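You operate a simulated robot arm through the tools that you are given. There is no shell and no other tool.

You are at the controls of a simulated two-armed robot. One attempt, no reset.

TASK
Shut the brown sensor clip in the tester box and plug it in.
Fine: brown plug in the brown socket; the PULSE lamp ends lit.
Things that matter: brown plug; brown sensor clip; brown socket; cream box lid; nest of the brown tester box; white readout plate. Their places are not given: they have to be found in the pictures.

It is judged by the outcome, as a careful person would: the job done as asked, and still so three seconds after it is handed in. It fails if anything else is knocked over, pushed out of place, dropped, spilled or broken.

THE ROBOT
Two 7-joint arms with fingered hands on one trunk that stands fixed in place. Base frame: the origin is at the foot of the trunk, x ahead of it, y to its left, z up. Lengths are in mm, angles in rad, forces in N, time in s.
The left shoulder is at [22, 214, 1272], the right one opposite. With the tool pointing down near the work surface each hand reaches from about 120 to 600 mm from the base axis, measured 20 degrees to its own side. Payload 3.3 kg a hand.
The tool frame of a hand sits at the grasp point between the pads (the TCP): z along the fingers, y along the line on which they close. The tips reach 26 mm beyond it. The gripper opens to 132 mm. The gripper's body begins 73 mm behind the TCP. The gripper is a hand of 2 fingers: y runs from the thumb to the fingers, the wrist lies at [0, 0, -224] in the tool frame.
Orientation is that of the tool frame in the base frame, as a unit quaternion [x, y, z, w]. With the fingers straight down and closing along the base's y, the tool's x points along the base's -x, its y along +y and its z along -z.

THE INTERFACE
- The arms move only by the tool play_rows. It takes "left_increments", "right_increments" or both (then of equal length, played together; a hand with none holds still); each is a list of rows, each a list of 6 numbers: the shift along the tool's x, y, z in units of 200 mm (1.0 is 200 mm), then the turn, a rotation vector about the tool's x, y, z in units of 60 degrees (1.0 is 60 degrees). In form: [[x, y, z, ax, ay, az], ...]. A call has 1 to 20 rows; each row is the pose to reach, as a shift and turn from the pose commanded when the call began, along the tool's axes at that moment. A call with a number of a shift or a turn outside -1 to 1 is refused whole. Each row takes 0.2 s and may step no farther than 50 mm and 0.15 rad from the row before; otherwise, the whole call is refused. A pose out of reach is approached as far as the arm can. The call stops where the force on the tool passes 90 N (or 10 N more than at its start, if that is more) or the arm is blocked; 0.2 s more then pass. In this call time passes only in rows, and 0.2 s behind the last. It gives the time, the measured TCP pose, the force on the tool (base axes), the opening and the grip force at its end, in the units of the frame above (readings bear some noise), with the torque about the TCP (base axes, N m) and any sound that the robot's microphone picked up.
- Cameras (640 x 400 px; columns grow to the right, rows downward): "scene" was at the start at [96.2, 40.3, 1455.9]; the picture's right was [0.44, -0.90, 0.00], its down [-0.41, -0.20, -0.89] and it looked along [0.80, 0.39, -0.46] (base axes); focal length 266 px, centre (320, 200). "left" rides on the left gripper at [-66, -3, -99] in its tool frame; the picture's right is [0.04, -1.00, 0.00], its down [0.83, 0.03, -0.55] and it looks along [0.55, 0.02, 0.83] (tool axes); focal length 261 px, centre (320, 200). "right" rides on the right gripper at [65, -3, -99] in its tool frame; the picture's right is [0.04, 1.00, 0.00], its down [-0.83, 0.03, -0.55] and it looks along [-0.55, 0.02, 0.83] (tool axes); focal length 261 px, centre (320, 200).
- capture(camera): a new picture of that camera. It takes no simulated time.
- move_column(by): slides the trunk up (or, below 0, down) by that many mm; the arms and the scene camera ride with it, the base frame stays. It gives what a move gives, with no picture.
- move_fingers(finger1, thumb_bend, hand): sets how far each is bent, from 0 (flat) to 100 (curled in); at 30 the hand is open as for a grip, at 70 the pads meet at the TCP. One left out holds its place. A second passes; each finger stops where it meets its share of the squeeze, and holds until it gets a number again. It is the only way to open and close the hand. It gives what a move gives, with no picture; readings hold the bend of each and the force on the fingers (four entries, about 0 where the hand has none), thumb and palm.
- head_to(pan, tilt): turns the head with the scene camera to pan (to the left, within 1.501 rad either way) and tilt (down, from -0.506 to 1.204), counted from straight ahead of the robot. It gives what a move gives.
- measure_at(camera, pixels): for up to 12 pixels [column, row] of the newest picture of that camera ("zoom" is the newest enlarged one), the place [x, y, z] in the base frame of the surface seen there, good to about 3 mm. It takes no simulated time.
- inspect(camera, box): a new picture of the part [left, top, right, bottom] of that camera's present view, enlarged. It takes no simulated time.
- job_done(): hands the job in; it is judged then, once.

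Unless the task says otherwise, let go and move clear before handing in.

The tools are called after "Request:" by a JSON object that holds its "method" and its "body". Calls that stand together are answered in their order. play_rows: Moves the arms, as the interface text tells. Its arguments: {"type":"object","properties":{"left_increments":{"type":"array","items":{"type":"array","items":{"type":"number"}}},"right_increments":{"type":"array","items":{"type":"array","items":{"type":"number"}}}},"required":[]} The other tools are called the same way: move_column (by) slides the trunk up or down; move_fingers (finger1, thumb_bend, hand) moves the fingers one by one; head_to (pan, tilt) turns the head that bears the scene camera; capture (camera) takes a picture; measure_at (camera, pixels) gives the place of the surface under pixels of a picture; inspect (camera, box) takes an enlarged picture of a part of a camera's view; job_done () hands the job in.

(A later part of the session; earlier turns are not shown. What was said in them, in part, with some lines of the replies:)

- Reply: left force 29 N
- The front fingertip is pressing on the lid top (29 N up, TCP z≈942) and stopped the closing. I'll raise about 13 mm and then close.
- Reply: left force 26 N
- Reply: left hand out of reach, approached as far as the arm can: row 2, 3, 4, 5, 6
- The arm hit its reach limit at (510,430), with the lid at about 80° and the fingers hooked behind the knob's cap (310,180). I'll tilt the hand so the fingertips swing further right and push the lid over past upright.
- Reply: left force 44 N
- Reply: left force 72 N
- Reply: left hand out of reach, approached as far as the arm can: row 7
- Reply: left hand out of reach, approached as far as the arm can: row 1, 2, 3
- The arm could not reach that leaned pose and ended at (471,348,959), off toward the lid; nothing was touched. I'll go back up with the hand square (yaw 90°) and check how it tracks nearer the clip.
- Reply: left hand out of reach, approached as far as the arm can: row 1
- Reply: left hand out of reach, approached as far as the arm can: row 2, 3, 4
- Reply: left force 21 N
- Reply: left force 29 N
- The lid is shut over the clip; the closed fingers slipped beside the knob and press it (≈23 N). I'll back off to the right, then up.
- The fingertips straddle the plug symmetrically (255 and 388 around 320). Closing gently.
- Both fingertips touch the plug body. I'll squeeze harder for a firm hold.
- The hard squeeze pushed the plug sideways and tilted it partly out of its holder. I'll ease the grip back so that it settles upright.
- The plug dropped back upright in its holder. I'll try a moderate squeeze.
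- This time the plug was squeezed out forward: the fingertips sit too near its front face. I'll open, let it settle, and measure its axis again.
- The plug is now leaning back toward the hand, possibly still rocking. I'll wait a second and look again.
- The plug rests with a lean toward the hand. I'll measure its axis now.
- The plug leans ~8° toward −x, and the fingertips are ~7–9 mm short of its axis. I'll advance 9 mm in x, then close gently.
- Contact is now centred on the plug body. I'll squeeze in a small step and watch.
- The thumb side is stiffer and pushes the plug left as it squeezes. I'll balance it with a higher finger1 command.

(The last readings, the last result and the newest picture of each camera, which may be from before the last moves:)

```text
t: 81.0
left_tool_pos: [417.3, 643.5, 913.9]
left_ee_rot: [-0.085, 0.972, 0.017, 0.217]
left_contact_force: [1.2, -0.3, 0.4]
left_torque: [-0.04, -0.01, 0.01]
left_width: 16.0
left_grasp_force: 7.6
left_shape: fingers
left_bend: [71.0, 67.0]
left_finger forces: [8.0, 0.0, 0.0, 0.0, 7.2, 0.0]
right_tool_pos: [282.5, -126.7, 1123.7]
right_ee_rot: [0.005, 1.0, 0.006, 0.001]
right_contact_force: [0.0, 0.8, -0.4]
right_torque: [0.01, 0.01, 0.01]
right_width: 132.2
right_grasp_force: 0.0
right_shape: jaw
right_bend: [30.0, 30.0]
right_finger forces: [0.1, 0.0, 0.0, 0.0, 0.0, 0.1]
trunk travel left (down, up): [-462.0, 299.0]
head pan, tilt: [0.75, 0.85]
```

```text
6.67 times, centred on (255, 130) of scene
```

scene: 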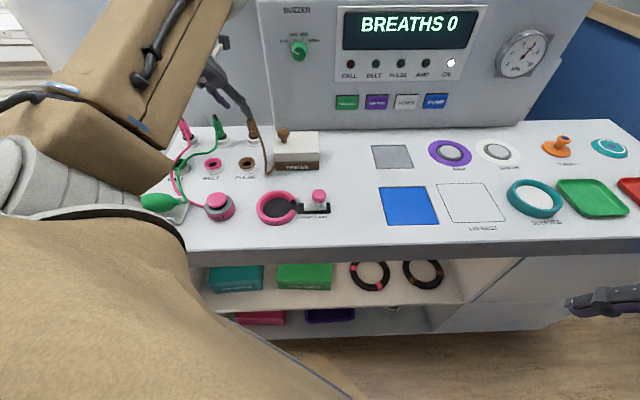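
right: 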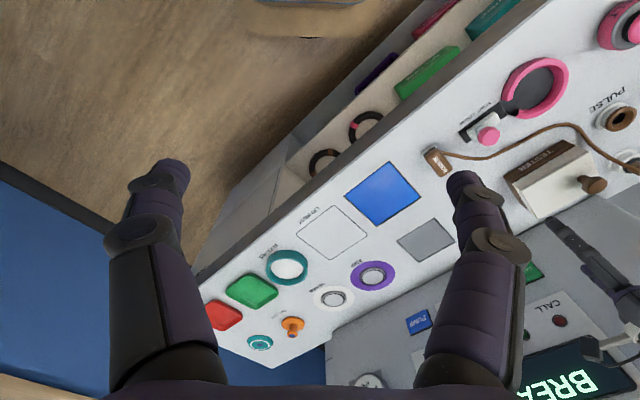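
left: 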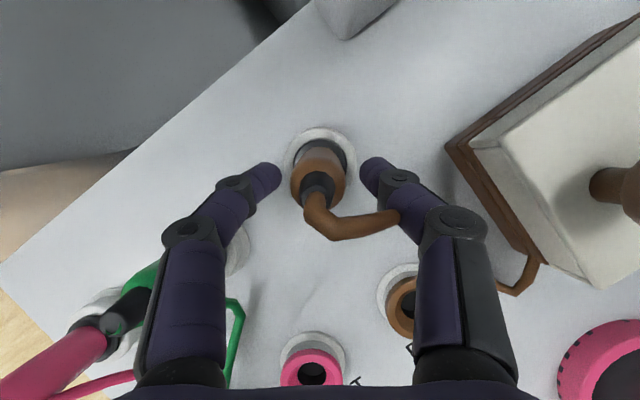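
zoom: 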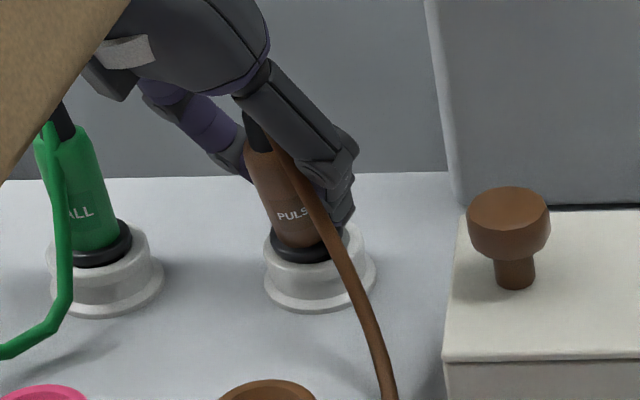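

Grip is 7.6 N and balanced. I'll lift 40 mm straight up slowly and look.

Request:
{"method": "play_rows", "body": {"left_increments": [[-0.01, 0, -0.022, 0, 0, 0], [-0.021, 0, -0.045, 0, 0, 0], [-0.043, 0, -0.09, 0, 0, 0], [-0.064, 0, -0.1355, 0, 0, 0], [-0.085, 0, -0.18, 0, 0, 0]]}}

Request:
{"method": "capture", "body": {"camera": "left"}}

Request:
{"method": "inspect", "body": {"camera": "scene", "box": [210, 80, 290, 160]}}

```text
t: 82.2
left_tool_pos: [416.9, 644.5, 951.2]
left_ee_rot: [-0.084, 0.972, 0.016, 0.218]
left_contact_force: [-0.5, -0.2, -1.6]
left_torque: [0.04, 0.0, 0.0]
left_width: 14.7
left_grasp_force: 6.6
left_shape: fingers
left_bend: [72.0, 67.0]
left_finger forces: [7.1, 0.0, 0.0, 0.1, 6.5, 0.0]
right_tool_pos: [283.0, -125.5, 1124.1]
right_ee_rot: [0.006, 1.0, 0.006, 0.001]
right_contact_force: [0.9, 0.6, 0.0]
right_torque: [0.04, 0.02, 0.05]
right_width: 132.0
right_grasp_force: 0.0
right_shape: jaw
right_bend: [30.0, 30.0]
right_finger forces: [0.0, 0.1, 0.1, 0.1, 0.0, 0.0]
trunk travel left (down, up): [-462.0, 299.0]
head pan, tilt: [0.75, 0.85]
```

```text
taken
```

left: 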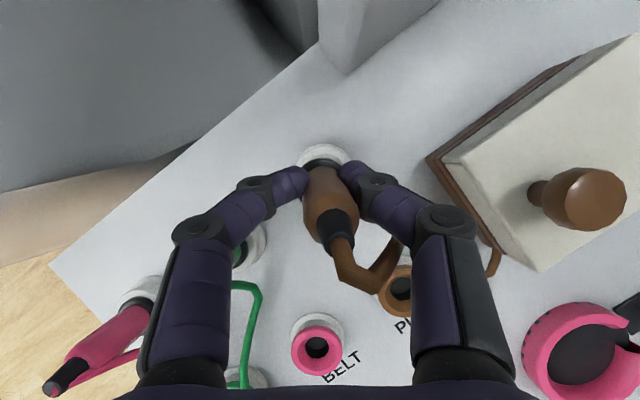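

```text
5.00 times, centred on (250, 120) of scene
```

zoom: 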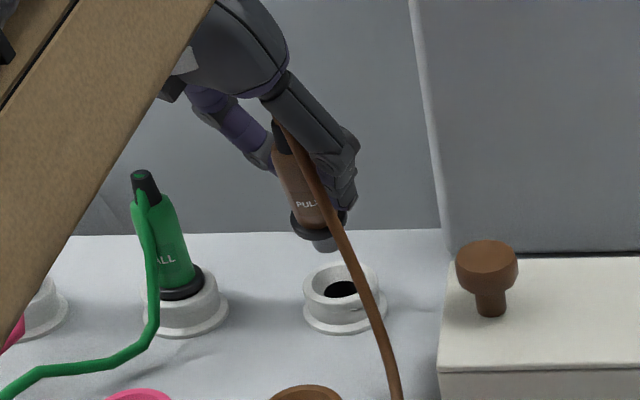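

The plug is out of the holder and held; its axis leans toward the hand. I'll measure the axis to straighten it.

Request:
{"method": "inspect", "body": {"camera": "left", "box": [260, 130, 420, 290]}}

Request:
{"method": "measure_at", "body": {"camera": "left", "pixels": [[322, 160], [310, 180], [350, 185], [328, 185], [328, 205], [305, 220], [358, 215], [322, 240], [352, 232], [338, 222], [338, 235], [330, 170]]}}

Request:
{"method": "inspect", "body": {"camera": "scene", "box": [230, 90, 280, 140]}}

Request:
{"method": "measure_at", "body": {"camera": "zoom", "pixels": [[255, 115], [275, 180], [290, 232], [300, 275], [320, 290], [240, 100], [345, 270], [265, 150]]}}

```text
2.50 times, centred on (340, 210) of left
```

zoom: 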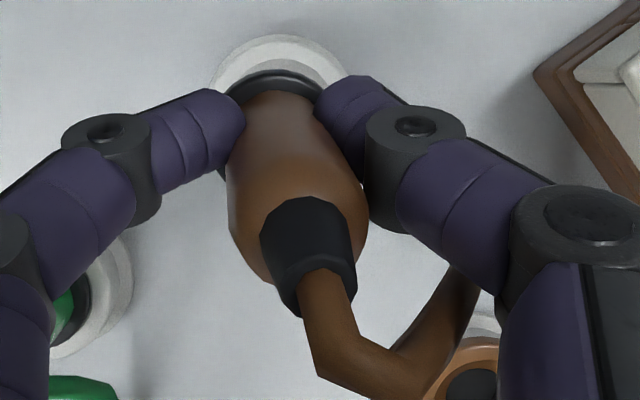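

```text
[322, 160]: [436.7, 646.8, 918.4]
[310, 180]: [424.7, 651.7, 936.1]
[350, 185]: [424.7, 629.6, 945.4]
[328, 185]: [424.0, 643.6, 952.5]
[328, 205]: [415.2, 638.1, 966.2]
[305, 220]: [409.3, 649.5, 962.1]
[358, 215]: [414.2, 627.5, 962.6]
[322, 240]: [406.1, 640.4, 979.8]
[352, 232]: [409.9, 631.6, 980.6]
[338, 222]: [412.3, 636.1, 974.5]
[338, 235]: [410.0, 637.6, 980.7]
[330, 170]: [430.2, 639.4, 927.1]
```

```text
8.00 times, centred on (255, 115) of scene
```

zoom: 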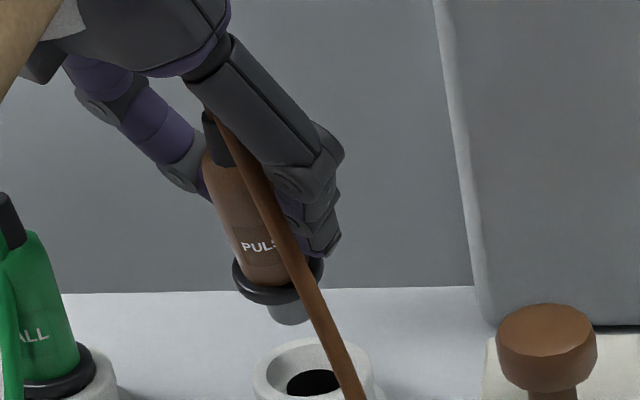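

```text
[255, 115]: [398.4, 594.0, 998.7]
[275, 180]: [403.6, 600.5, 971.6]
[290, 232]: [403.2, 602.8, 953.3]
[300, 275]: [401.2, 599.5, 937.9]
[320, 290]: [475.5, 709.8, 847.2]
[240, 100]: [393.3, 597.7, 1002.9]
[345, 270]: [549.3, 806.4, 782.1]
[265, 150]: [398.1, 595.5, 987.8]
```

Plug axis leans about 16° toward −x and 7° toward −y. I'll lift a bit more, carry it over the PULSE socket, and rotate the hand to bring the plug upright.

Request:
{"method": "play_rows", "body": {"left_increments": [[-0.03, 0, -0.063, 0, 0, 0], [0.03, -0.05, -0.1, 0.009, 0.048, -0.005], [0.1, -0.1, -0.13, 0.018, 0.097, -0.009], [0.167, -0.15, -0.16, 0.028, 0.145, -0.014], [0.234, -0.2, -0.19, 0.037, 0.193, -0.018], [0.301, -0.25, -0.22, 0.046, 0.242, -0.023], [0.368, -0.301, -0.2485, 0.0555, 0.29, -0.0277], [0.368, -0.301, -0.2485, 0.0555, 0.29, -0.0277]]}}

Request:
{"method": "capture", "body": {"camera": "left"}}

Request:
{"method": "capture", "body": {"camera": "scene"}}

Request:
{"method": "inspect", "body": {"camera": "scene", "box": [210, 80, 290, 190]}}

```text
t: 84.0
left_tool_pos: [341.0, 568.5, 964.6]
left_ee_rot: [-0.094, 0.993, -0.028, 0.071]
left_contact_force: [-0.2, -0.1, 0.1]
left_torque: [0.02, -0.04, 0.02]
left_width: 14.3
left_grasp_force: 6.9
left_shape: fingers
left_bend: [72.0, 67.0]
left_finger forces: [7.2, 0.0, 0.0, 0.1, 6.2, 0.0]
right_tool_pos: [282.3, -127.2, 1124.4]
right_ee_rot: [0.006, 1.0, 0.006, 0.001]
right_contact_force: [-0.1, -1.0, -0.1]
right_torque: [0.0, 0.0, 0.02]
right_width: 132.1
right_grasp_force: 0.1
right_shape: jaw
right_bend: [30.0, 30.0]
right_finger forces: [0.0, 0.1, 0.1, 0.0, 0.0, 0.0]
trunk travel left (down, up): [-462.0, 299.0]
head pan, tilt: [0.75, 0.85]
```

```text
taken
```

left: 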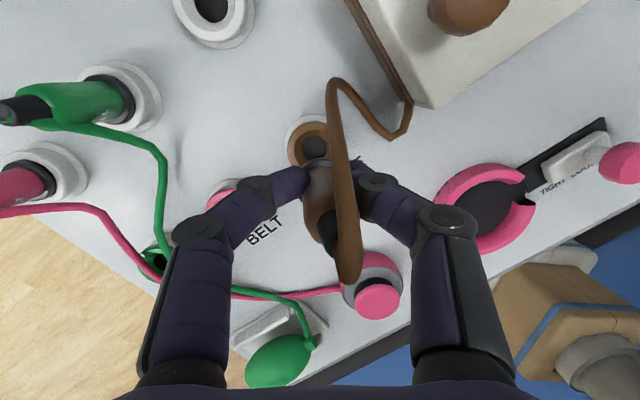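

```text
taken
```

scene: 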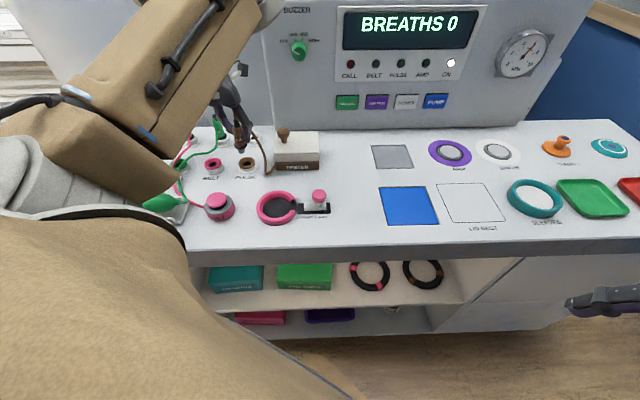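

```text
3.64 times, centred on (250, 135) of scene
```

zoom: 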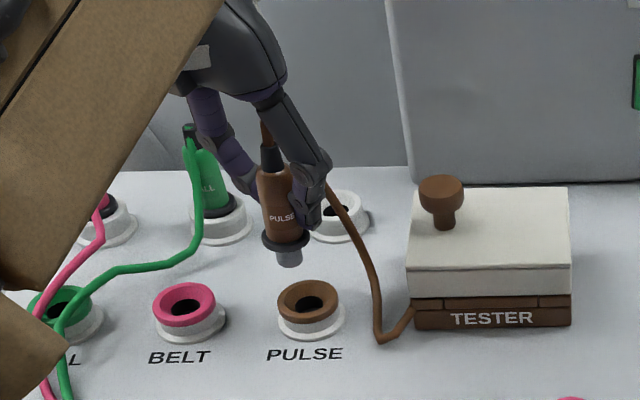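

The plug looks nearly upright above the socket. I'll measure its surface and the socket to quantify tilt and offset.

Request:
{"method": "inspect", "body": {"camera": "scene", "box": [225, 105, 285, 180]}}

Request:
{"method": "measure_at", "body": {"camera": "zoom", "pixels": [[255, 105], [258, 125], [262, 145], [268, 175], [274, 205], [278, 225], [285, 262], [290, 290], [300, 315], [240, 195], [305, 195], [325, 345]]}}

Request:
{"method": "measure_at", "body": {"camera": "left", "pixels": [[305, 200], [315, 180], [325, 200], [320, 225], [308, 225], [330, 245], [313, 165], [300, 130], [325, 130], [290, 150], [313, 118], [316, 148]]}}

```text
5.33 times, centred on (255, 142) of scene
```

zoom: 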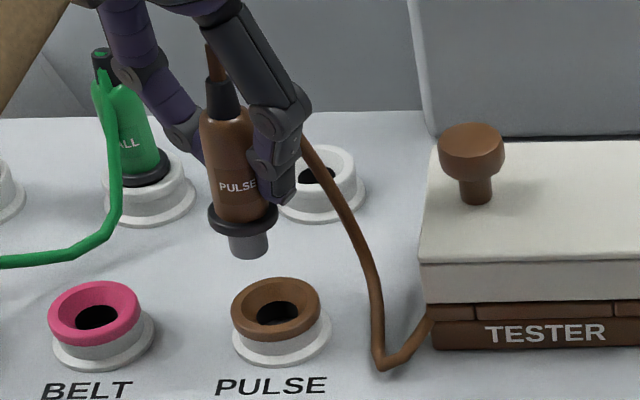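

```text
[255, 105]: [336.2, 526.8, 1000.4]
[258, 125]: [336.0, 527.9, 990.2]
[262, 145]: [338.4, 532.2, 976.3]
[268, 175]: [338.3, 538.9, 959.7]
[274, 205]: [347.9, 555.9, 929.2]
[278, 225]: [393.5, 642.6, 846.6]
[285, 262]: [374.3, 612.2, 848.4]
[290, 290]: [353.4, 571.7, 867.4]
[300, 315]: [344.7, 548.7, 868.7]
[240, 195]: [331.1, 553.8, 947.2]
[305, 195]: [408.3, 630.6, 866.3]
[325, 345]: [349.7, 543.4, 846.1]
```

```text
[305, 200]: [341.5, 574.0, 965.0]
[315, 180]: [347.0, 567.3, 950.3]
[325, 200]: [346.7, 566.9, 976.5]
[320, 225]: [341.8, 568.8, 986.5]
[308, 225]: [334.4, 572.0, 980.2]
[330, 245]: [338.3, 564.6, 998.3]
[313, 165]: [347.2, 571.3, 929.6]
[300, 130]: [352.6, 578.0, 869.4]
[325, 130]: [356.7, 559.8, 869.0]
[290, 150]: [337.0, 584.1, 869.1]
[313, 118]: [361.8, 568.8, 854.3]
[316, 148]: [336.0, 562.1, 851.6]
```

Request:
{"method": "measure_at", "body": {"camera": "zoom", "pixels": [[222, 100], [225, 125], [230, 150], [236, 180], [240, 205], [243, 222], [248, 240], [250, 252], [203, 130], [212, 200], [234, 250], [268, 248]]}}

Request:
{"method": "measure_at", "body": {"camera": "zoom", "pixels": [[233, 305], [320, 305], [276, 280], [276, 340], [245, 288], [308, 330], [308, 288], [244, 328], [278, 315], [210, 215], [276, 215], [243, 232]]}}

```text
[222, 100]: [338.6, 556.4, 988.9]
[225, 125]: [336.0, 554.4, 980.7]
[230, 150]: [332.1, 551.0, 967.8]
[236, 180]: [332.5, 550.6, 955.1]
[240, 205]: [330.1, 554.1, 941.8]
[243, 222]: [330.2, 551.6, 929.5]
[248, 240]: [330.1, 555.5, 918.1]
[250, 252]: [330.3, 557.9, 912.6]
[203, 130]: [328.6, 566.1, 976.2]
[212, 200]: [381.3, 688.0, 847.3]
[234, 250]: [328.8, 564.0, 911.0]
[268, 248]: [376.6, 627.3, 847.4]
```

```text
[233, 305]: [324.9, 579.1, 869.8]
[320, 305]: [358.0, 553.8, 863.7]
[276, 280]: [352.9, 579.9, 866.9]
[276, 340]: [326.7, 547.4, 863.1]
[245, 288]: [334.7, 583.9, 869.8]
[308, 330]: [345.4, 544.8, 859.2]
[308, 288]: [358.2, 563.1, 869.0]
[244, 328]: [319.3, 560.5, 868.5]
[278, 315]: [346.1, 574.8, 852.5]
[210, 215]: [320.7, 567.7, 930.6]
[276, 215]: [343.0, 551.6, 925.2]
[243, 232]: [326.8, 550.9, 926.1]
```

Fits give the socket centre at (338.6,565) and the plug leaning ~5.5° too far the other way, pin tip at about (332.5,562.5). I'll rotate back 5.5° and shift slightly.

Request:
{"method": "play_rows", "body": {"left_increments": [[-0.003, 0.005, 0, 0.009, -0.045, 0.002], [-0.007, 0.011, 0, 0.0175, -0.09, 0.004], [-0.007, 0.011, 0, 0.0175, -0.09, 0.004]]}}

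Request:
{"method": "inspect", "body": {"camera": "scene", "box": [225, 105, 285, 180]}}

Request:
{"method": "capture", "body": {"camera": "left"}}

```text
t: 84.8
left_tool_pos: [343.4, 570.9, 965.7]
left_ee_rot: [-0.093, 0.988, -0.032, 0.119]
left_contact_force: [-0.3, -0.9, 0.2]
left_torque: [0.0, -0.03, 0.01]
left_width: 14.6
left_grasp_force: 6.8
left_shape: fingers
left_bend: [72.0, 67.0]
left_finger forces: [7.0, 0.0, 0.0, 0.1, 6.3, 0.1]
right_tool_pos: [282.7, -126.1, 1124.6]
right_ee_rot: [0.005, 1.0, 0.007, 0.002]
right_contact_force: [-0.1, 0.3, 0.7]
right_torque: [-0.02, 0.01, 0.01]
right_width: 132.0
right_grasp_force: 0.1
right_shape: jaw
right_bend: [30.0, 30.0]
right_finger forces: [0.0, 0.0, 0.0, 0.1, 0.0, 0.0]
trunk travel left (down, up): [-462.0, 299.0]
head pan, tilt: [0.75, 0.85]
```

```text
5.33 times, centred on (255, 142) of scene
```

zoom: 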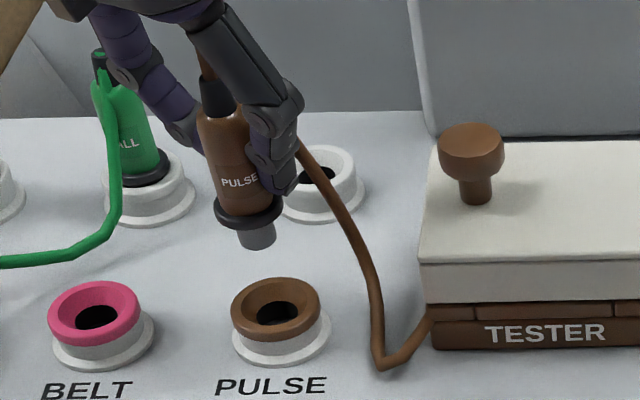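

```text
taken
```

left: 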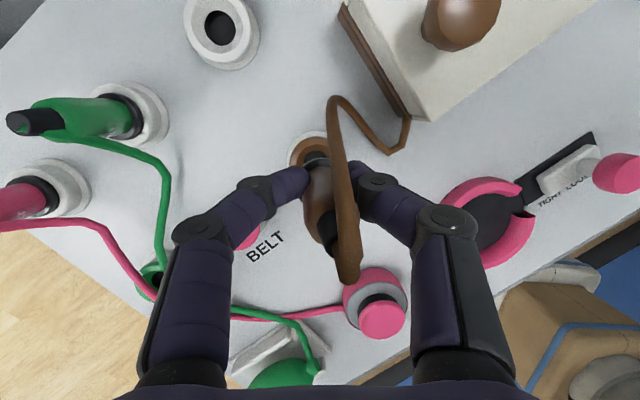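

Request:
{"method": "measure_at", "body": {"camera": "zoom", "pixels": [[216, 95], [222, 125], [228, 150], [234, 170], [238, 190], [246, 212], [254, 232], [257, 243], [216, 205], [282, 205], [240, 240], [275, 238]]}}

Request:
{"method": "measure_at", "body": {"camera": "left", "pixels": [[313, 160], [315, 175], [318, 190], [308, 200], [330, 195], [312, 225], [325, 235], [330, 250], [303, 165], [328, 160], [318, 150], [318, 210]]}}

Request:
{"method": "inspect", "body": {"camera": "left", "box": [260, 120, 400, 290]}}

```text
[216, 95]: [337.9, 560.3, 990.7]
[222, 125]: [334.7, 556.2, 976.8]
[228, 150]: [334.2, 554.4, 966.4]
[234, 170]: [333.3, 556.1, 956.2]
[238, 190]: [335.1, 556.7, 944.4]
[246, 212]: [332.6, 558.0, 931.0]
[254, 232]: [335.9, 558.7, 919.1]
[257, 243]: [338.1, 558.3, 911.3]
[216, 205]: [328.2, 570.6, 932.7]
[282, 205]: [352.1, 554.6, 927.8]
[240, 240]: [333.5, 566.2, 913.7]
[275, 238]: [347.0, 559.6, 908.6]
```

```text
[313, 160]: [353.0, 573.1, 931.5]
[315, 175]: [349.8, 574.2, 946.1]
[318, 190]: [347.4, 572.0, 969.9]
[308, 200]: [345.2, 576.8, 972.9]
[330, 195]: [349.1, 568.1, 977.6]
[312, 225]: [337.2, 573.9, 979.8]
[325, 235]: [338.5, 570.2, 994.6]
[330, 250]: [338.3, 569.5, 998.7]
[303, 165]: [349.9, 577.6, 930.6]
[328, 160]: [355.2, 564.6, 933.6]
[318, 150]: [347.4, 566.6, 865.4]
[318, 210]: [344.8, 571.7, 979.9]
```

```text
2.35 times, centred on (330, 205) of left
```

zoom: 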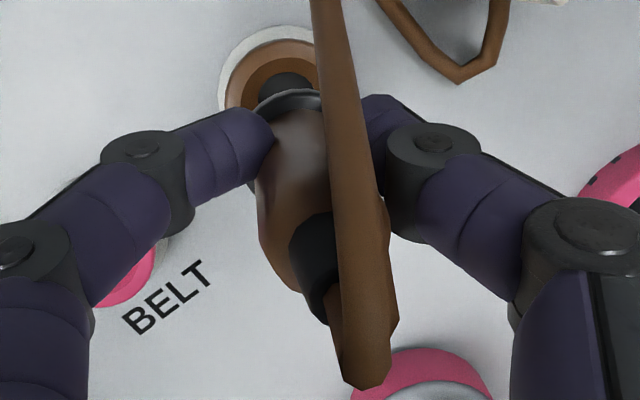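

The plug is now vertical with its pin at about (340.4,564.7), 2 mm from the socket centre (338.6,565). I'll correct and lower 35 mm to just above the socket.

Request:
{"method": "play_rows", "body": {"left_increments": [[0.005, 0.001, 0.0, 0, 0, 0], [0.02, 0.007, 0.06, 0, 0, 0], [0.034, 0.013, 0.115, 0, 0, 0], [0.048, 0.018, 0.1675, 0, 0, 0]]}}

Request:
{"method": "inspect", "body": {"camera": "scene", "box": [225, 115, 285, 190]}}

Request:
{"method": "inspect", "body": {"camera": "left", "box": [260, 100, 400, 270]}}

```text
t: 85.8
left_tool_pos: [340.7, 572.7, 931.0]
left_ee_rot: [-0.093, 0.988, -0.033, 0.118]
left_contact_force: [0.1, -0.5, -0.8]
left_torque: [0.0, 0.0, 0.0]
left_width: 14.6
left_grasp_force: 6.8
left_shape: fingers
left_bend: [72.0, 67.0]
left_finger forces: [7.0, 0.0, 0.1, 0.0, 6.1, 0.1]
right_tool_pos: [282.5, -125.6, 1123.9]
right_ee_rot: [0.005, 1.0, 0.006, 0.001]
right_contact_force: [0.4, 0.0, -0.3]
right_torque: [-0.03, -0.02, -0.01]
right_width: 131.9
right_grasp_force: 0.1
right_shape: jaw
right_bend: [30.0, 30.0]
right_finger forces: [0.0, 0.1, 0.1, 0.1, 0.0, 0.0]
trunk travel left (down, up): [-462.0, 299.0]
head pan, tilt: [0.75, 0.85]
```

```text
5.33 times, centred on (255, 152) of scene
```

zoom: 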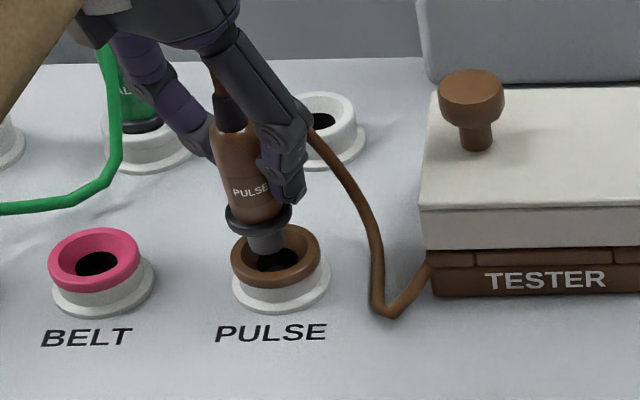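

```text
2.35 times, centred on (330, 185) of left
```

zoom: 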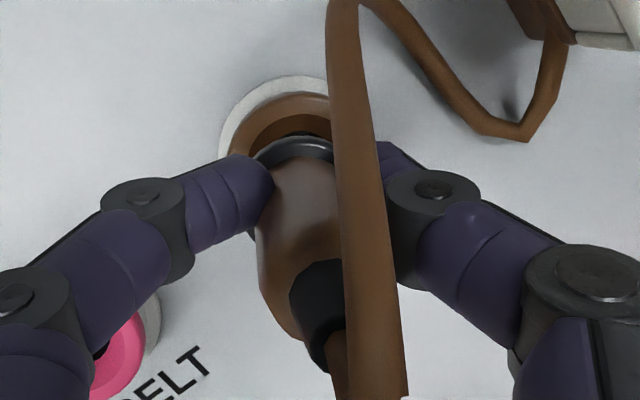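

The pin is at the mouth of the socket. I'll measure the pin and ring once more for centring.

Request:
{"method": "inspect", "body": {"camera": "scene", "box": [235, 145, 275, 180]}}

Request:
{"method": "measure_at", "body": {"camera": "zoom", "pixels": [[235, 120], [300, 120], [270, 140], [270, 125], [195, 60], [320, 55], [258, 95], [185, 150], [395, 150], [290, 205], [200, 175], [370, 120]]}}

```text
11.43 times, centred on (255, 162) of scene
```

zoom: 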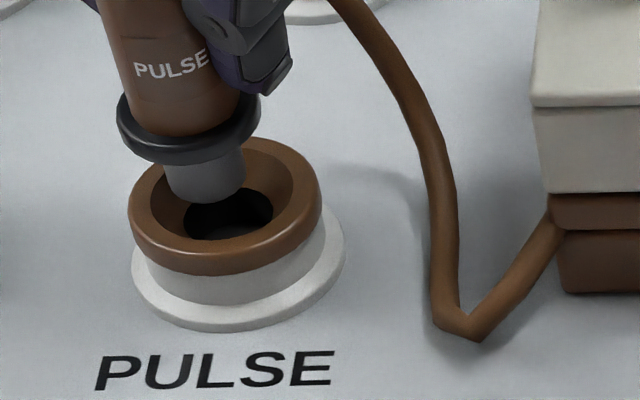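

```text
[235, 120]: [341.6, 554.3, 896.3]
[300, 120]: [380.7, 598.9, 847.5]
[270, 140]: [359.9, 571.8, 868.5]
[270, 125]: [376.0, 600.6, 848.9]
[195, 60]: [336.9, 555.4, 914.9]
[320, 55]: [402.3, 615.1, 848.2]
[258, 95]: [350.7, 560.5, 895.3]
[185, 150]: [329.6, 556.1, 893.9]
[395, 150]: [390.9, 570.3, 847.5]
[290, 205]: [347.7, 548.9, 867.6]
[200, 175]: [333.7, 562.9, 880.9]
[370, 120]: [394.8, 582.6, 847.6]
```

Comparing pin tip (206,176) and ring centre (225,200) in the zoom, the pin must shift about (+0.7,−4) mm. Adjusting before inserting.

Request:
{"method": "play_rows", "body": {"left_increments": [[0.0005, -0.02, 0.0017, 0, 0, 0], [0.0005, -0.02, 0.0017, 0, 0, 0]]}}

Request:
{"method": "inspect", "body": {"camera": "scene", "box": [235, 145, 275, 180]}}

Request:
{"method": "inspect", "body": {"camera": "left", "box": [280, 110, 370, 220]}}

```text
t: 86.4
left_tool_pos: [342.0, 569.6, 930.6]
left_ee_rot: [-0.093, 0.988, -0.032, 0.119]
left_contact_force: [-0.3, 0.2, -0.4]
left_torque: [0.03, -0.02, 0.0]
left_width: 14.4
left_grasp_force: 6.7
left_shape: fingers
left_bend: [72.0, 67.0]
left_finger forces: [6.9, 0.0, 0.1, 0.0, 6.2, 0.0]
right_tool_pos: [281.9, -125.3, 1124.7]
right_ee_rot: [0.006, 1.0, 0.006, 0.002]
right_contact_force: [0.1, 0.8, 0.0]
right_torque: [-0.01, 0.0, 0.0]
right_width: 131.8
right_grasp_force: 0.0
right_shape: jaw
right_bend: [30.0, 30.0]
right_finger forces: [0.0, 0.0, 0.0, 0.0, 0.0, 0.1]
trunk travel left (down, up): [-462.0, 299.0]
head pan, tilt: [0.75, 0.85]
```

```text
11.43 times, centred on (255, 162) of scene
```

zoom: 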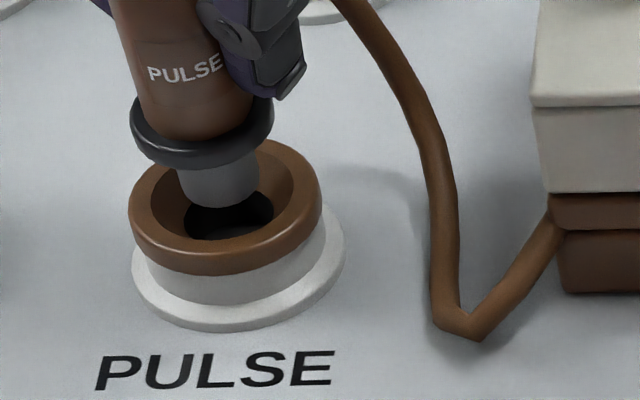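

```text
3.64 times, centred on (325, 165) of left
```

zoom: 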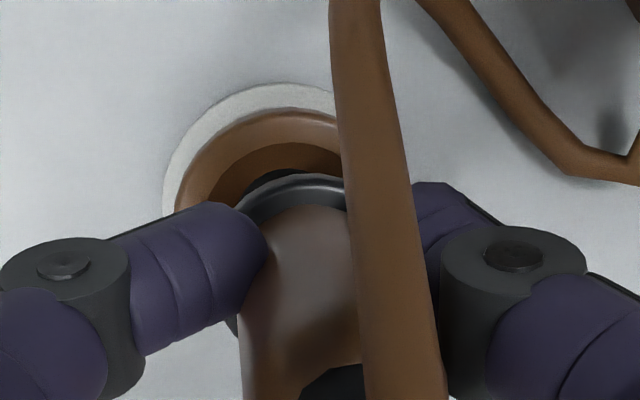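

The pin is now centred over the hole to within about 1–1.5 mm. I'll lower 14 mm gently and watch the force.

Request:
{"method": "play_rows", "body": {"left_increments": [[0.007, 0, 0.02, 0, 0, 0], [0.012, 0, 0.04, 0, 0, 0], [0.0205, 0.0007, 0.067, 0, 0, 0]]}}

Request:
{"method": "inspect", "body": {"camera": "scene", "box": [235, 145, 275, 180]}}

```text
t: 87.2
left_tool_pos: [340.8, 567.0, 915.8]
left_ee_rot: [-0.093, 0.988, -0.032, 0.12]
left_contact_force: [-0.2, 0.5, -0.8]
left_torque: [0.07, -0.01, 0.0]
left_width: 14.6
left_grasp_force: 6.5
left_shape: fingers
left_bend: [72.0, 67.0]
left_finger forces: [7.7, 0.0, 0.0, 0.0, 6.2, 0.0]
right_tool_pos: [282.1, -125.9, 1123.9]
right_ee_rot: [0.005, 1.0, 0.006, 0.001]
right_contact_force: [0.2, 0.5, 0.4]
right_torque: [-0.01, -0.01, 0.02]
right_width: 131.8
right_grasp_force: 0.0
right_shape: jaw
right_bend: [30.0, 30.0]
right_finger forces: [0.1, 0.0, 0.0, 0.0, 0.0, 0.0]
trunk travel left (down, up): [-462.0, 299.0]
head pan, tilt: [0.75, 0.85]
```

```text
11.43 times, centred on (255, 162) of scene
```

zoom: 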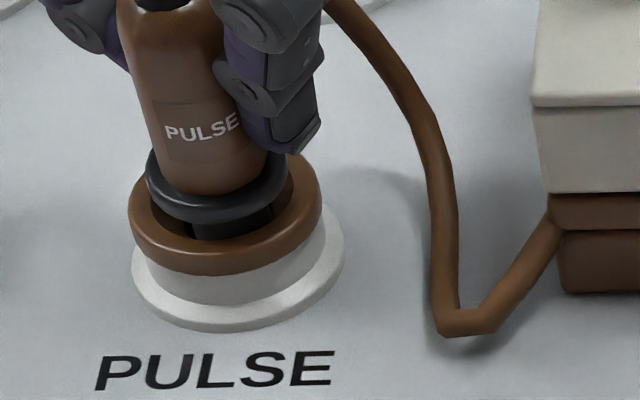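

The pin has entered the hole with no resistance. Continuing down in small steps.

Request:
{"method": "play_rows", "body": {"left_increments": [[0.0046, 0.0017, 0.019, 0, 0, 0], [0.0092, 0.0034, 0.039, 0, 0, 0], [0.0137, 0.005, 0.058, 0, 0, 0]]}}

Request:
{"method": "inspect", "body": {"camera": "scene", "box": [235, 145, 275, 180]}}

Request:
{"method": "inspect", "body": {"camera": "scene", "box": [330, 0, 480, 110]}}

```text
t: 88.0
left_tool_pos: [342.8, 567.9, 905.3]
left_ee_rot: [-0.091, 0.988, -0.03, 0.121]
left_contact_force: [8.1, 8.9, 16.6]
left_torque: [0.19, -0.18, 0.03]
left_width: 14.5
left_grasp_force: 10.9
left_shape: fingers
left_bend: [74.0, 68.0]
left_finger forces: [15.6, 0.0, 0.0, 0.1, 7.4, 0.1]
right_tool_pos: [283.0, -126.6, 1124.5]
right_ee_rot: [0.005, 1.0, 0.006, 0.001]
right_contact_force: [-1.2, 0.1, -0.3]
right_torque: [0.01, -0.02, 0.0]
right_width: 131.9
right_grasp_force: 0.0
right_shape: jaw
right_bend: [30.0, 30.0]
right_finger forces: [0.1, 0.0, 0.0, 0.1, 0.0, 0.0]
trunk travel left (down, up): [-462.0, 299.0]
head pan, tilt: [0.75, 0.85]
```

```text
11.43 times, centred on (255, 162) of scene
```

zoom: 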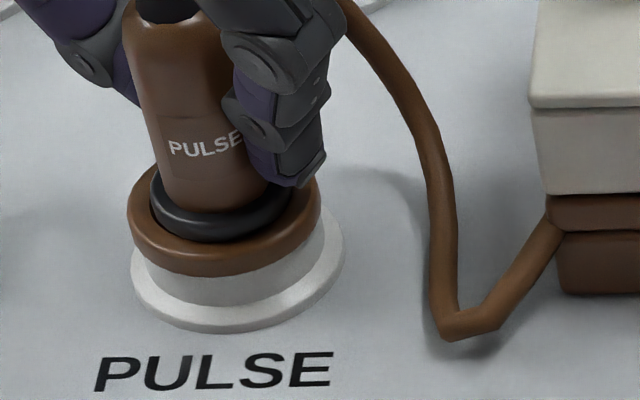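

```text
3.64 times, centred on (405, 55) of scene
```

zoom: 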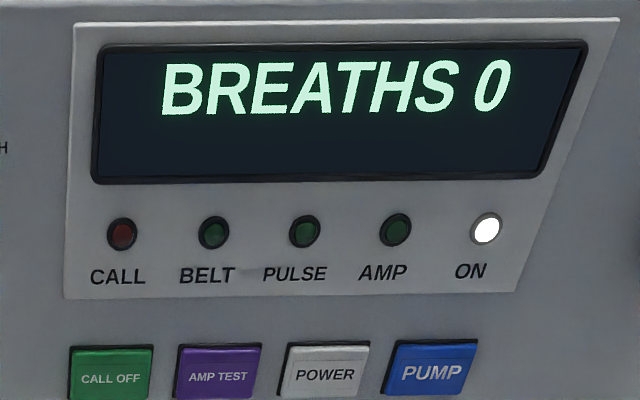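

Contact appeared (≈20 N) with the collar down at the ring; PULSE lamp is still dark. I'll measure how far the plug is in.

Request:
{"method": "inspect", "body": {"camera": "scene", "box": [235, 145, 275, 180]}}

Request:
{"method": "measure_at", "body": {"camera": "zoom", "pixels": [[210, 215], [210, 230], [165, 195], [280, 205], [190, 190], [185, 150], [290, 170], [205, 255], [140, 215], [315, 205], [160, 20], [300, 180]]}}

Request:
{"method": "capture", "body": {"camera": "left"}}

Request:
{"method": "inspect", "body": {"camera": "left", "box": [270, 110, 380, 260]}}

```text
11.43 times, centred on (255, 162) of scene
```

zoom: 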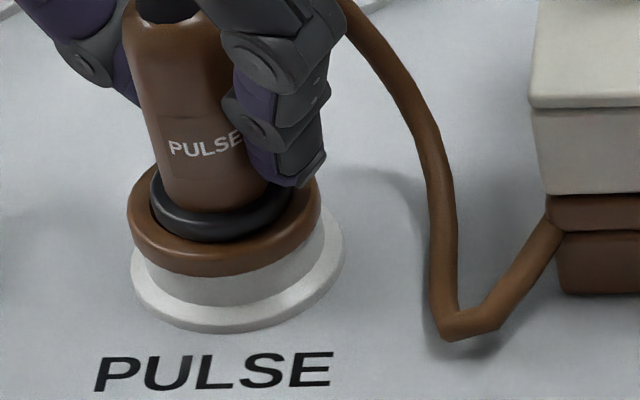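

```text
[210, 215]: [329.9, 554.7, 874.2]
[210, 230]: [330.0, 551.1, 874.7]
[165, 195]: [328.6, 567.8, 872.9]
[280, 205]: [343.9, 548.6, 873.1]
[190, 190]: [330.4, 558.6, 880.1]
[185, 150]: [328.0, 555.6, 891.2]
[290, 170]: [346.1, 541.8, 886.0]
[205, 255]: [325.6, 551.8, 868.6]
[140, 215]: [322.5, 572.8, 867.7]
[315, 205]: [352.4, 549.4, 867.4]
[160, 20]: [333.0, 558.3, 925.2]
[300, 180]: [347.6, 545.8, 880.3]
```

```text
taken
```

left: 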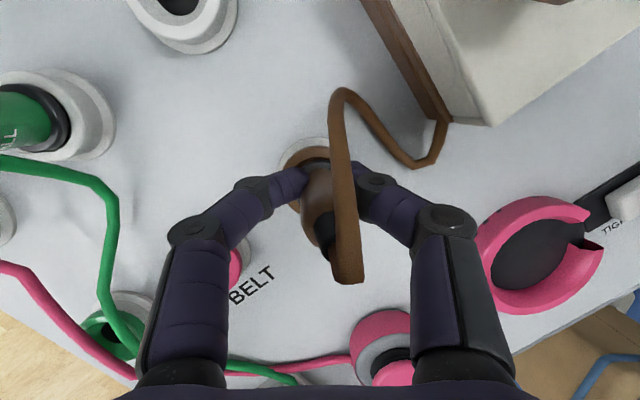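

```text
2.67 times, centred on (325, 185) of left
```

zoom: 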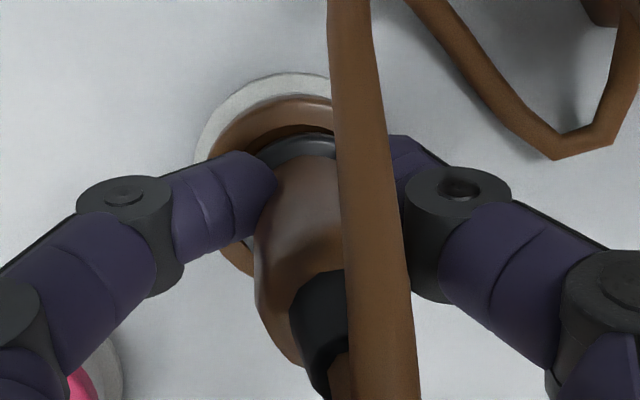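

The reaction force (+8,+9 N horizontally) and the gap on the far side show the plug is ~3 mm too near the robot. I'll lift 3 mm, shift +v by 3 mm, and press again.

Request:
{"method": "play_rows", "body": {"left_increments": [[-0.005, 0, -0.0123, 0, 0, 0], [-0.016, 0.0066, -0.0123, 0, 0, 0], [-0.0115, 0.0083, 0.007, 0, 0, 0], [-0.007, 0.01, 0.0265, 0, 0, 0]]}}

Request:
{"method": "inspect", "body": {"camera": "scene", "box": [235, 145, 275, 180]}}

Request:
{"method": "inspect", "body": {"camera": "scene", "box": [330, 0, 480, 110]}}

```text
t: 89.0
left_tool_pos: [342.6, 570.1, 900.7]
left_ee_rot: [-0.092, 0.988, -0.03, 0.12]
left_contact_force: [6.7, 8.2, 22.4]
left_torque: [0.11, -0.15, 0.0]
left_width: 13.2
left_grasp_force: 15.3
left_shape: fingers
left_bend: [75.0, 68.0]
left_finger forces: [21.5, 0.0, 0.1, 0.1, 9.1, 0.0]
right_tool_pos: [281.5, -127.0, 1125.7]
right_ee_rot: [0.005, 1.0, 0.007, 0.001]
right_contact_force: [-0.2, 0.0, 0.7]
right_torque: [-0.01, 0.0, -0.02]
right_width: 131.8
right_grasp_force: 0.1
right_shape: jaw
right_bend: [30.0, 30.0]
right_finger forces: [0.0, 0.1, 0.1, 0.0, 0.1, 0.0]
trunk travel left (down, up): [-462.0, 299.0]
head pan, tilt: [0.75, 0.85]
```

```text
11.43 times, centred on (255, 162) of scene
```

zoom: 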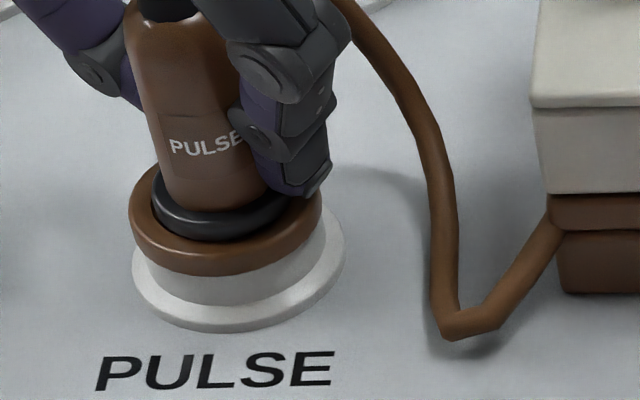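

```text
3.64 times, centred on (405, 55) of scene
```

zoom: 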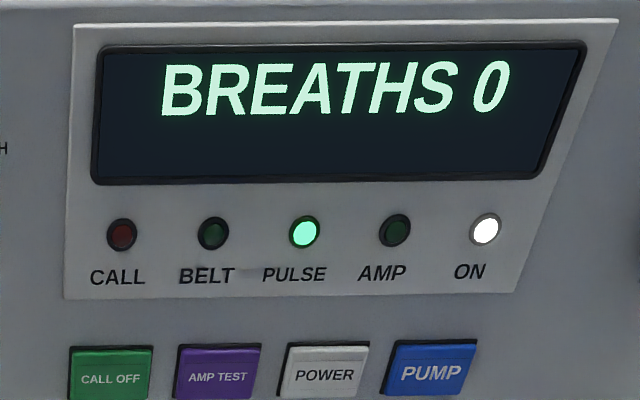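

The PULSE lamp is lit. I'll relax the downward load slightly, then open the fingers and check that the lamp stays on.

Request:
{"method": "play_rows", "body": {"left_increments": [[-0.002, 0, -0.01, 0, 0, 0]]}}

Request:
{"method": "inspect", "body": {"camera": "scene", "box": [330, 0, 480, 110]}}

Request:
{"method": "move_fingers", "body": {"hand": "left", "finger1": 58, "thumb_bend": 58}}

Request:
{"method": "inspect", "body": {"camera": "scene", "box": [235, 145, 275, 180]}}

Request:
{"method": "inspect", "body": {"camera": "scene", "box": [330, 0, 480, 110]}}

```text
t: 89.4
left_tool_pos: [342.9, 569.5, 903.3]
left_ee_rot: [-0.092, 0.988, -0.032, 0.119]
left_contact_force: [8.0, 5.5, 10.7]
left_torque: [0.08, -0.13, 0.07]
left_width: 13.8
left_grasp_force: 11.0
left_shape: fingers
left_bend: [74.0, 67.0]
left_finger forces: [14.0, 0.0, 0.1, 0.0, 8.5, 0.1]
right_tool_pos: [284.5, -127.6, 1124.3]
right_ee_rot: [0.005, 1.0, 0.006, 0.002]
right_contact_force: [-0.4, 0.1, 0.7]
right_torque: [0.0, -0.02, -0.01]
right_width: 131.9
right_grasp_force: 0.0
right_shape: jaw
right_bend: [30.0, 30.0]
right_finger forces: [0.0, 0.0, 0.0, 0.0, 0.0, 0.1]
trunk travel left (down, up): [-462.0, 299.0]
head pan, tilt: [0.75, 0.85]
```

```text
3.64 times, centred on (405, 55) of scene
```

zoom: 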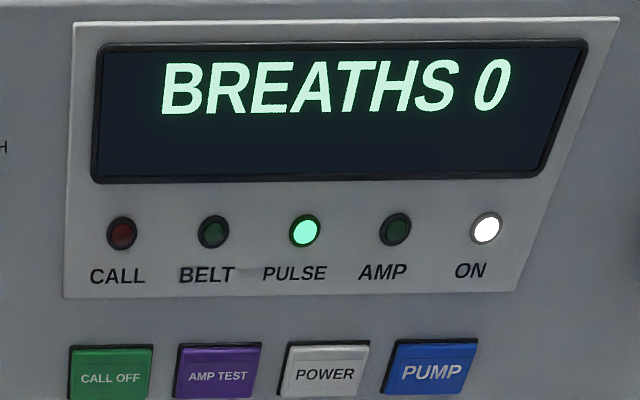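

```text
t: 90.4
left_tool_pos: [341.6, 568.6, 903.8]
left_ee_rot: [-0.093, 0.988, -0.031, 0.12]
left_contact_force: [4.3, 5.0, 27.6]
left_torque: [0.26, -0.09, -0.05]
left_width: 27.3
left_grasp_force: 15.7
left_shape: fingers
left_bend: [72.0, 57.0]
left_finger forces: [31.4, 0.0, 0.0, 0.0, 0.0, 0.0]
right_tool_pos: [281.5, -128.6, 1124.0]
right_ee_rot: [0.005, 1.0, 0.007, 0.001]
right_contact_force: [-0.3, -0.4, 0.4]
right_torque: [-0.01, -0.01, 0.01]
right_width: 131.9
right_grasp_force: 0.1
right_shape: jaw
right_bend: [30.0, 30.0]
right_finger forces: [0.0, 0.1, 0.1, 0.1, 0.0, 0.1]
trunk travel left (down, up): [-462.0, 299.0]
head pan, tilt: [0.75, 0.85]
```

```text
11.43 times, centred on (255, 162) of scene
```

zoom: 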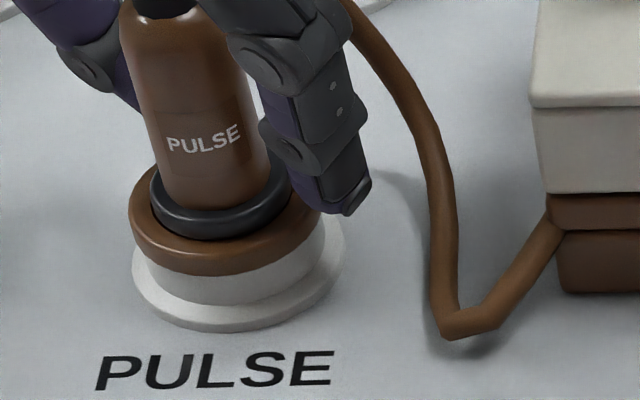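

```text
3.64 times, centred on (405, 55) of scene
```

zoom: 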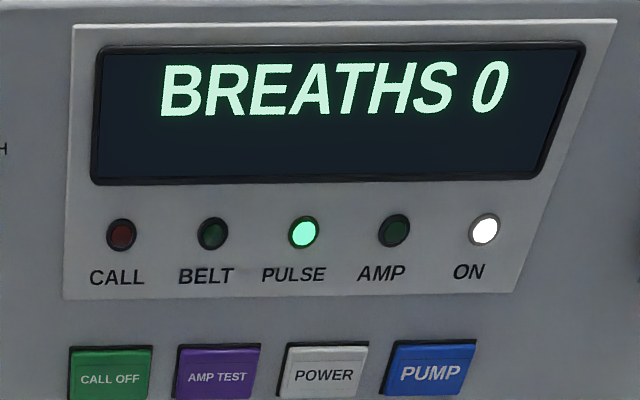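

The lamp stays lit, but finger1's tip is caught against the socket ring (31 N). I'll raise the hand a little to free it and recheck.

Request:
{"method": "play_rows", "body": {"left_increments": [[-0.0023, -0.001, -0.01, 0, 0, 0], [-0.0046, -0.002, -0.02, 0, 0, 0], [-0.008, -0.003, -0.035, 0, 0, 0]]}}

Request:
{"method": "inspect", "body": {"camera": "scene", "box": [235, 145, 275, 180]}}

Request:
{"method": "capture", "body": {"camera": "left"}}

Request:
{"method": "inspect", "body": {"camera": "scene", "box": [330, 0, 480, 110]}}

```text
t: 91.2
left_tool_pos: [343.0, 568.3, 908.6]
left_ee_rot: [-0.093, 0.988, -0.033, 0.118]
left_contact_force: [0.9, -0.5, 0.1]
left_torque: [-0.04, 0.0, 0.0]
left_width: 42.2
left_grasp_force: 0.0
left_shape: fingers
left_bend: [57.0, 57.0]
left_finger forces: [0.1, 0.0, 0.0, 0.1, 0.0, 0.0]
right_tool_pos: [281.8, -126.5, 1123.6]
right_ee_rot: [0.005, 1.0, 0.006, 0.002]
right_contact_force: [0.0, -0.1, 0.7]
right_torque: [0.01, -0.02, 0.0]
right_width: 131.9
right_grasp_force: 0.0
right_shape: jaw
right_bend: [30.0, 30.0]
right_finger forces: [0.1, 0.0, 0.0, 0.0, 0.0, 0.0]
trunk travel left (down, up): [-462.0, 299.0]
head pan, tilt: [0.75, 0.85]
```

```text
11.43 times, centred on (255, 162) of scene
```

zoom: 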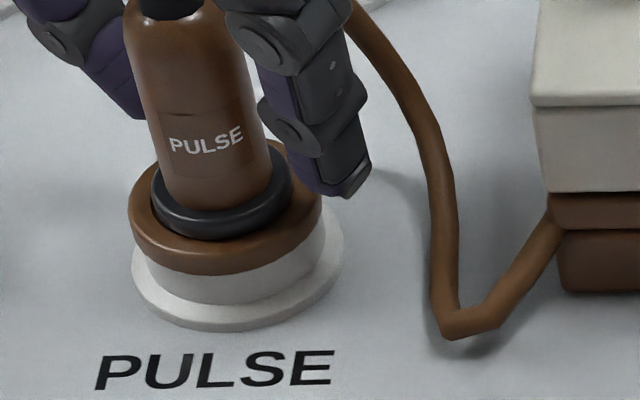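

```text
taken
```

left: 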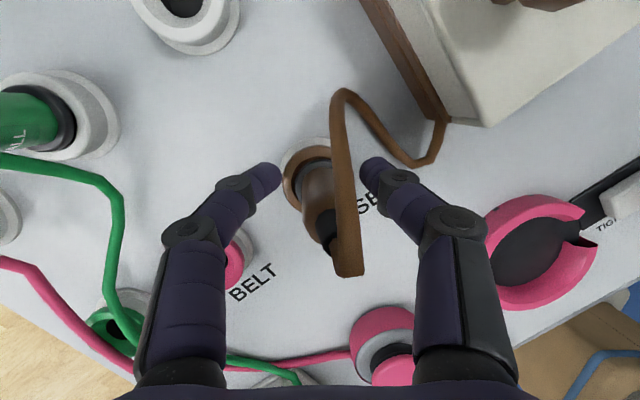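

```text
3.64 times, centred on (405, 55) of scene
```

zoom: 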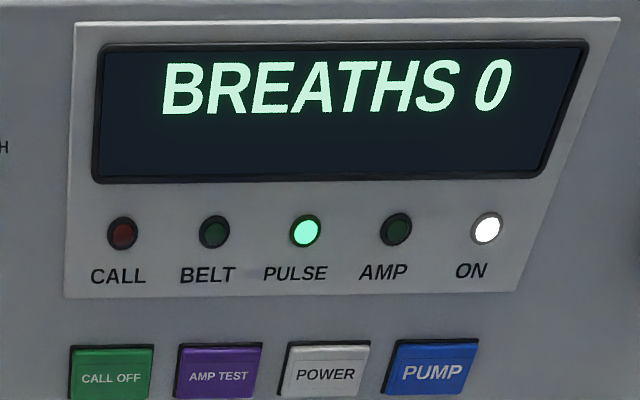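

The hand is free, the plug stands in the socket and the lamp is lit. I'll withdraw upward along the finger direction.

Request:
{"method": "play_rows", "body": {"left_increments": [[0, 0, -0.1, 0, 0, 0], [0, 0, -0.22, 0, 0, 0], [0, 0, -0.36, 0, 0, 0], [0, 0, -0.5, 0, 0, 0], [0, 0, -0.64, 0, 0, 0], [0, 0, -0.78, 0, 0, 0]]}}

Request:
{"method": "capture", "body": {"camera": "scene"}}

Request:
{"method": "inspect", "body": {"camera": "scene", "box": [160, 90, 340, 230]}}

Request:
{"method": "inspect", "body": {"camera": "scene", "box": [330, 0, 480, 110]}}

Request:
{"method": "capture", "body": {"camera": "left"}}

```text
t: 92.6
left_tool_pos: [305.0, 578.1, 1059.9]
left_ee_rot: [-0.093, 0.988, -0.033, 0.119]
left_contact_force: [0.8, -0.3, 0.3]
left_torque: [0.01, 0.0, 0.03]
left_width: 42.1
left_grasp_force: 0.1
left_shape: fingers
left_bend: [57.0, 57.0]
left_finger forces: [0.0, 0.0, 0.1, 0.0, 0.0, 0.0]
right_tool_pos: [282.4, -126.3, 1124.2]
right_ee_rot: [0.005, 1.0, 0.007, 0.001]
right_contact_force: [-0.1, 0.2, 0.1]
right_torque: [0.01, -0.01, 0.02]
right_width: 131.8
right_grasp_force: 0.1
right_shape: jaw
right_bend: [30.0, 30.0]
right_finger forces: [0.0, 0.0, 0.0, 0.0, 0.0, 0.1]
trunk travel left (down, up): [-462.0, 299.0]
head pan, tilt: [0.75, 0.85]
```

```text
taken
```

scene: 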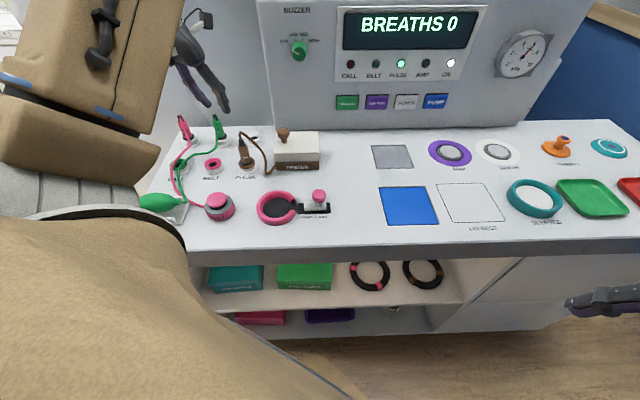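

```text
2.86 times, centred on (250, 160) of scene
```

zoom: 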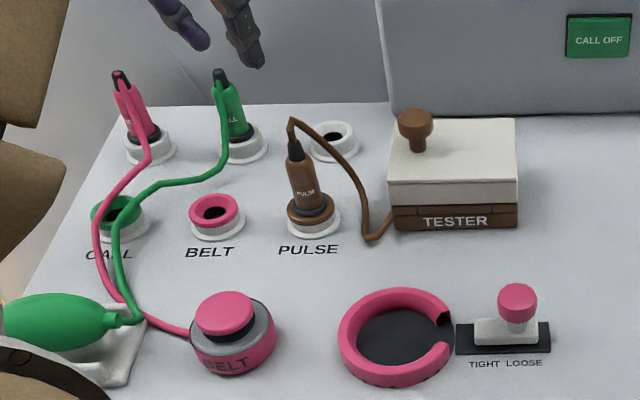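

```text
3.64 times, centred on (405, 55) of scene
```

zoom: 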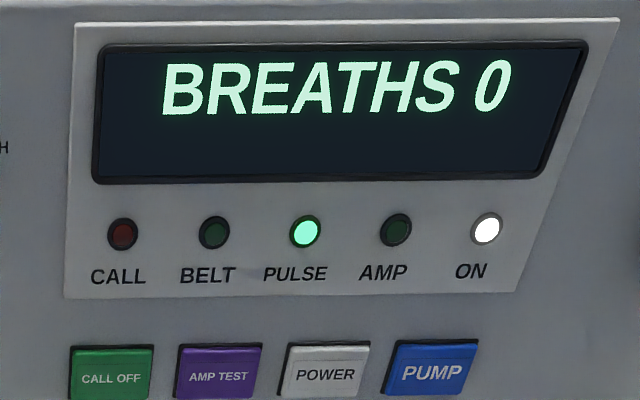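

```text
taken
```

left: 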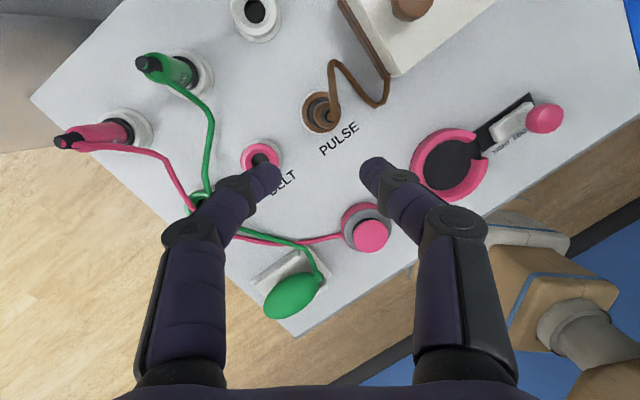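

The plug stands in the PULSE socket, lid shut, lamp lit, other items in place. I'll wait a few seconds and recheck before handing in.

Request:
{"method": "play_rows", "body": {"left_increments": [[0, 0, 0, 0, 0, 0], [0, 0, 0, 0, 0, 0], [0, 0, 0, 0, 0, 0], [0, 0, 0, 0, 0, 0], [0, 0, 0, 0, 0, 0], [0, 0, 0, 0, 0, 0], [0, 0, 0, 0, 0, 0], [0, 0, 0, 0, 0, 0], [0, 0, 0, 0, 0, 0], [0, 0, 0, 0, 0, 0], [0, 0, 0, 0, 0, 0], [0, 0, 0, 0, 0, 0], [0, 0, 0, 0, 0, 0], [0, 0, 0, 0, 0, 0], [0, 0, 0, 0, 0, 0], [0, 0, 0, 0, 0, 0]]}}

Request:
{"method": "inspect", "body": {"camera": "scene", "box": [220, 115, 340, 200]}}

Request:
{"method": "inspect", "body": {"camera": "scene", "box": [330, 0, 480, 110]}}

```text
t: 96.0
left_tool_pos: [305.7, 578.4, 1058.9]
left_ee_rot: [-0.092, 0.988, -0.033, 0.119]
left_contact_force: [0.5, 0.5, -0.1]
left_torque: [-0.02, 0.03, 0.0]
left_width: 42.4
left_grasp_force: 0.0
left_shape: fingers
left_bend: [57.0, 57.0]
left_finger forces: [0.0, 0.0, 0.0, 0.0, 0.1, 0.1]
right_tool_pos: [282.4, -127.0, 1125.6]
right_ee_rot: [0.005, 1.0, 0.006, 0.0]
right_contact_force: [-1.0, -0.4, 0.4]
right_torque: [0.01, 0.0, -0.01]
right_width: 132.0
right_grasp_force: 0.0
right_shape: jaw
right_bend: [30.0, 30.0]
right_finger forces: [0.0, 0.0, 0.0, 0.1, 0.1, 0.0]
trunk travel left (down, up): [-462.0, 299.0]
head pan, tilt: [0.75, 0.85]
```

```text
4.71 times, centred on (280, 158) of scene
```

zoom: 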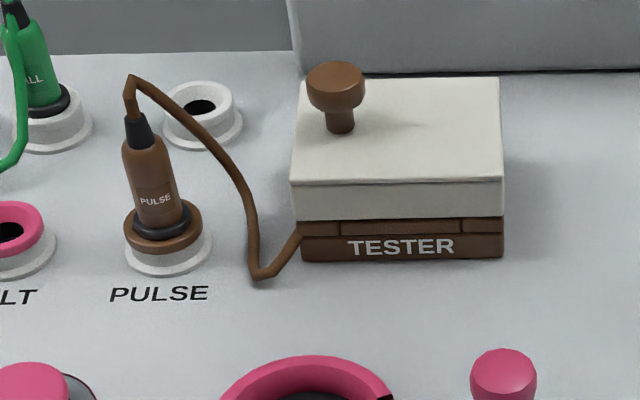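

```text
3.64 times, centred on (405, 55) of scene
```

zoom: 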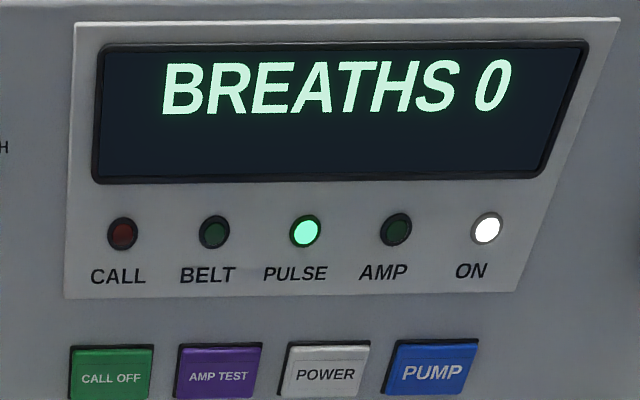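

After more than three seconds the PULSE lamp at zoom (305,232) is still lit. The lid is flush over the clip, the brown plug stands in the brown socket, and both hands are clear. I'm handing the job in.

Request:
{"method": "job_done", "body": {}}

```text
The job is handed in.
```

The brown sensor clip is shut in the tester box, the brown plug is in the brown PULSE socket, and the PULSE lamp is lit. I watched for over three seconds after letting go: the lamp stayed on, and the lid and plug did not move. I have handed the job in; no verdict has come back yet.

- **Lid:** it is hinged at its right end and now sits flush over the clip. It slipped from the fingers over the last 20° or so and dropped shut.
- **Plug:** it tipped in its parking holder during my first tries at gripping it, but I recovered it before lifting. It needed a small sideways correction before it went in.
- **Surroundings:** nothing else looked moved or knocked in the last pictures, and both hands are clear of the console.
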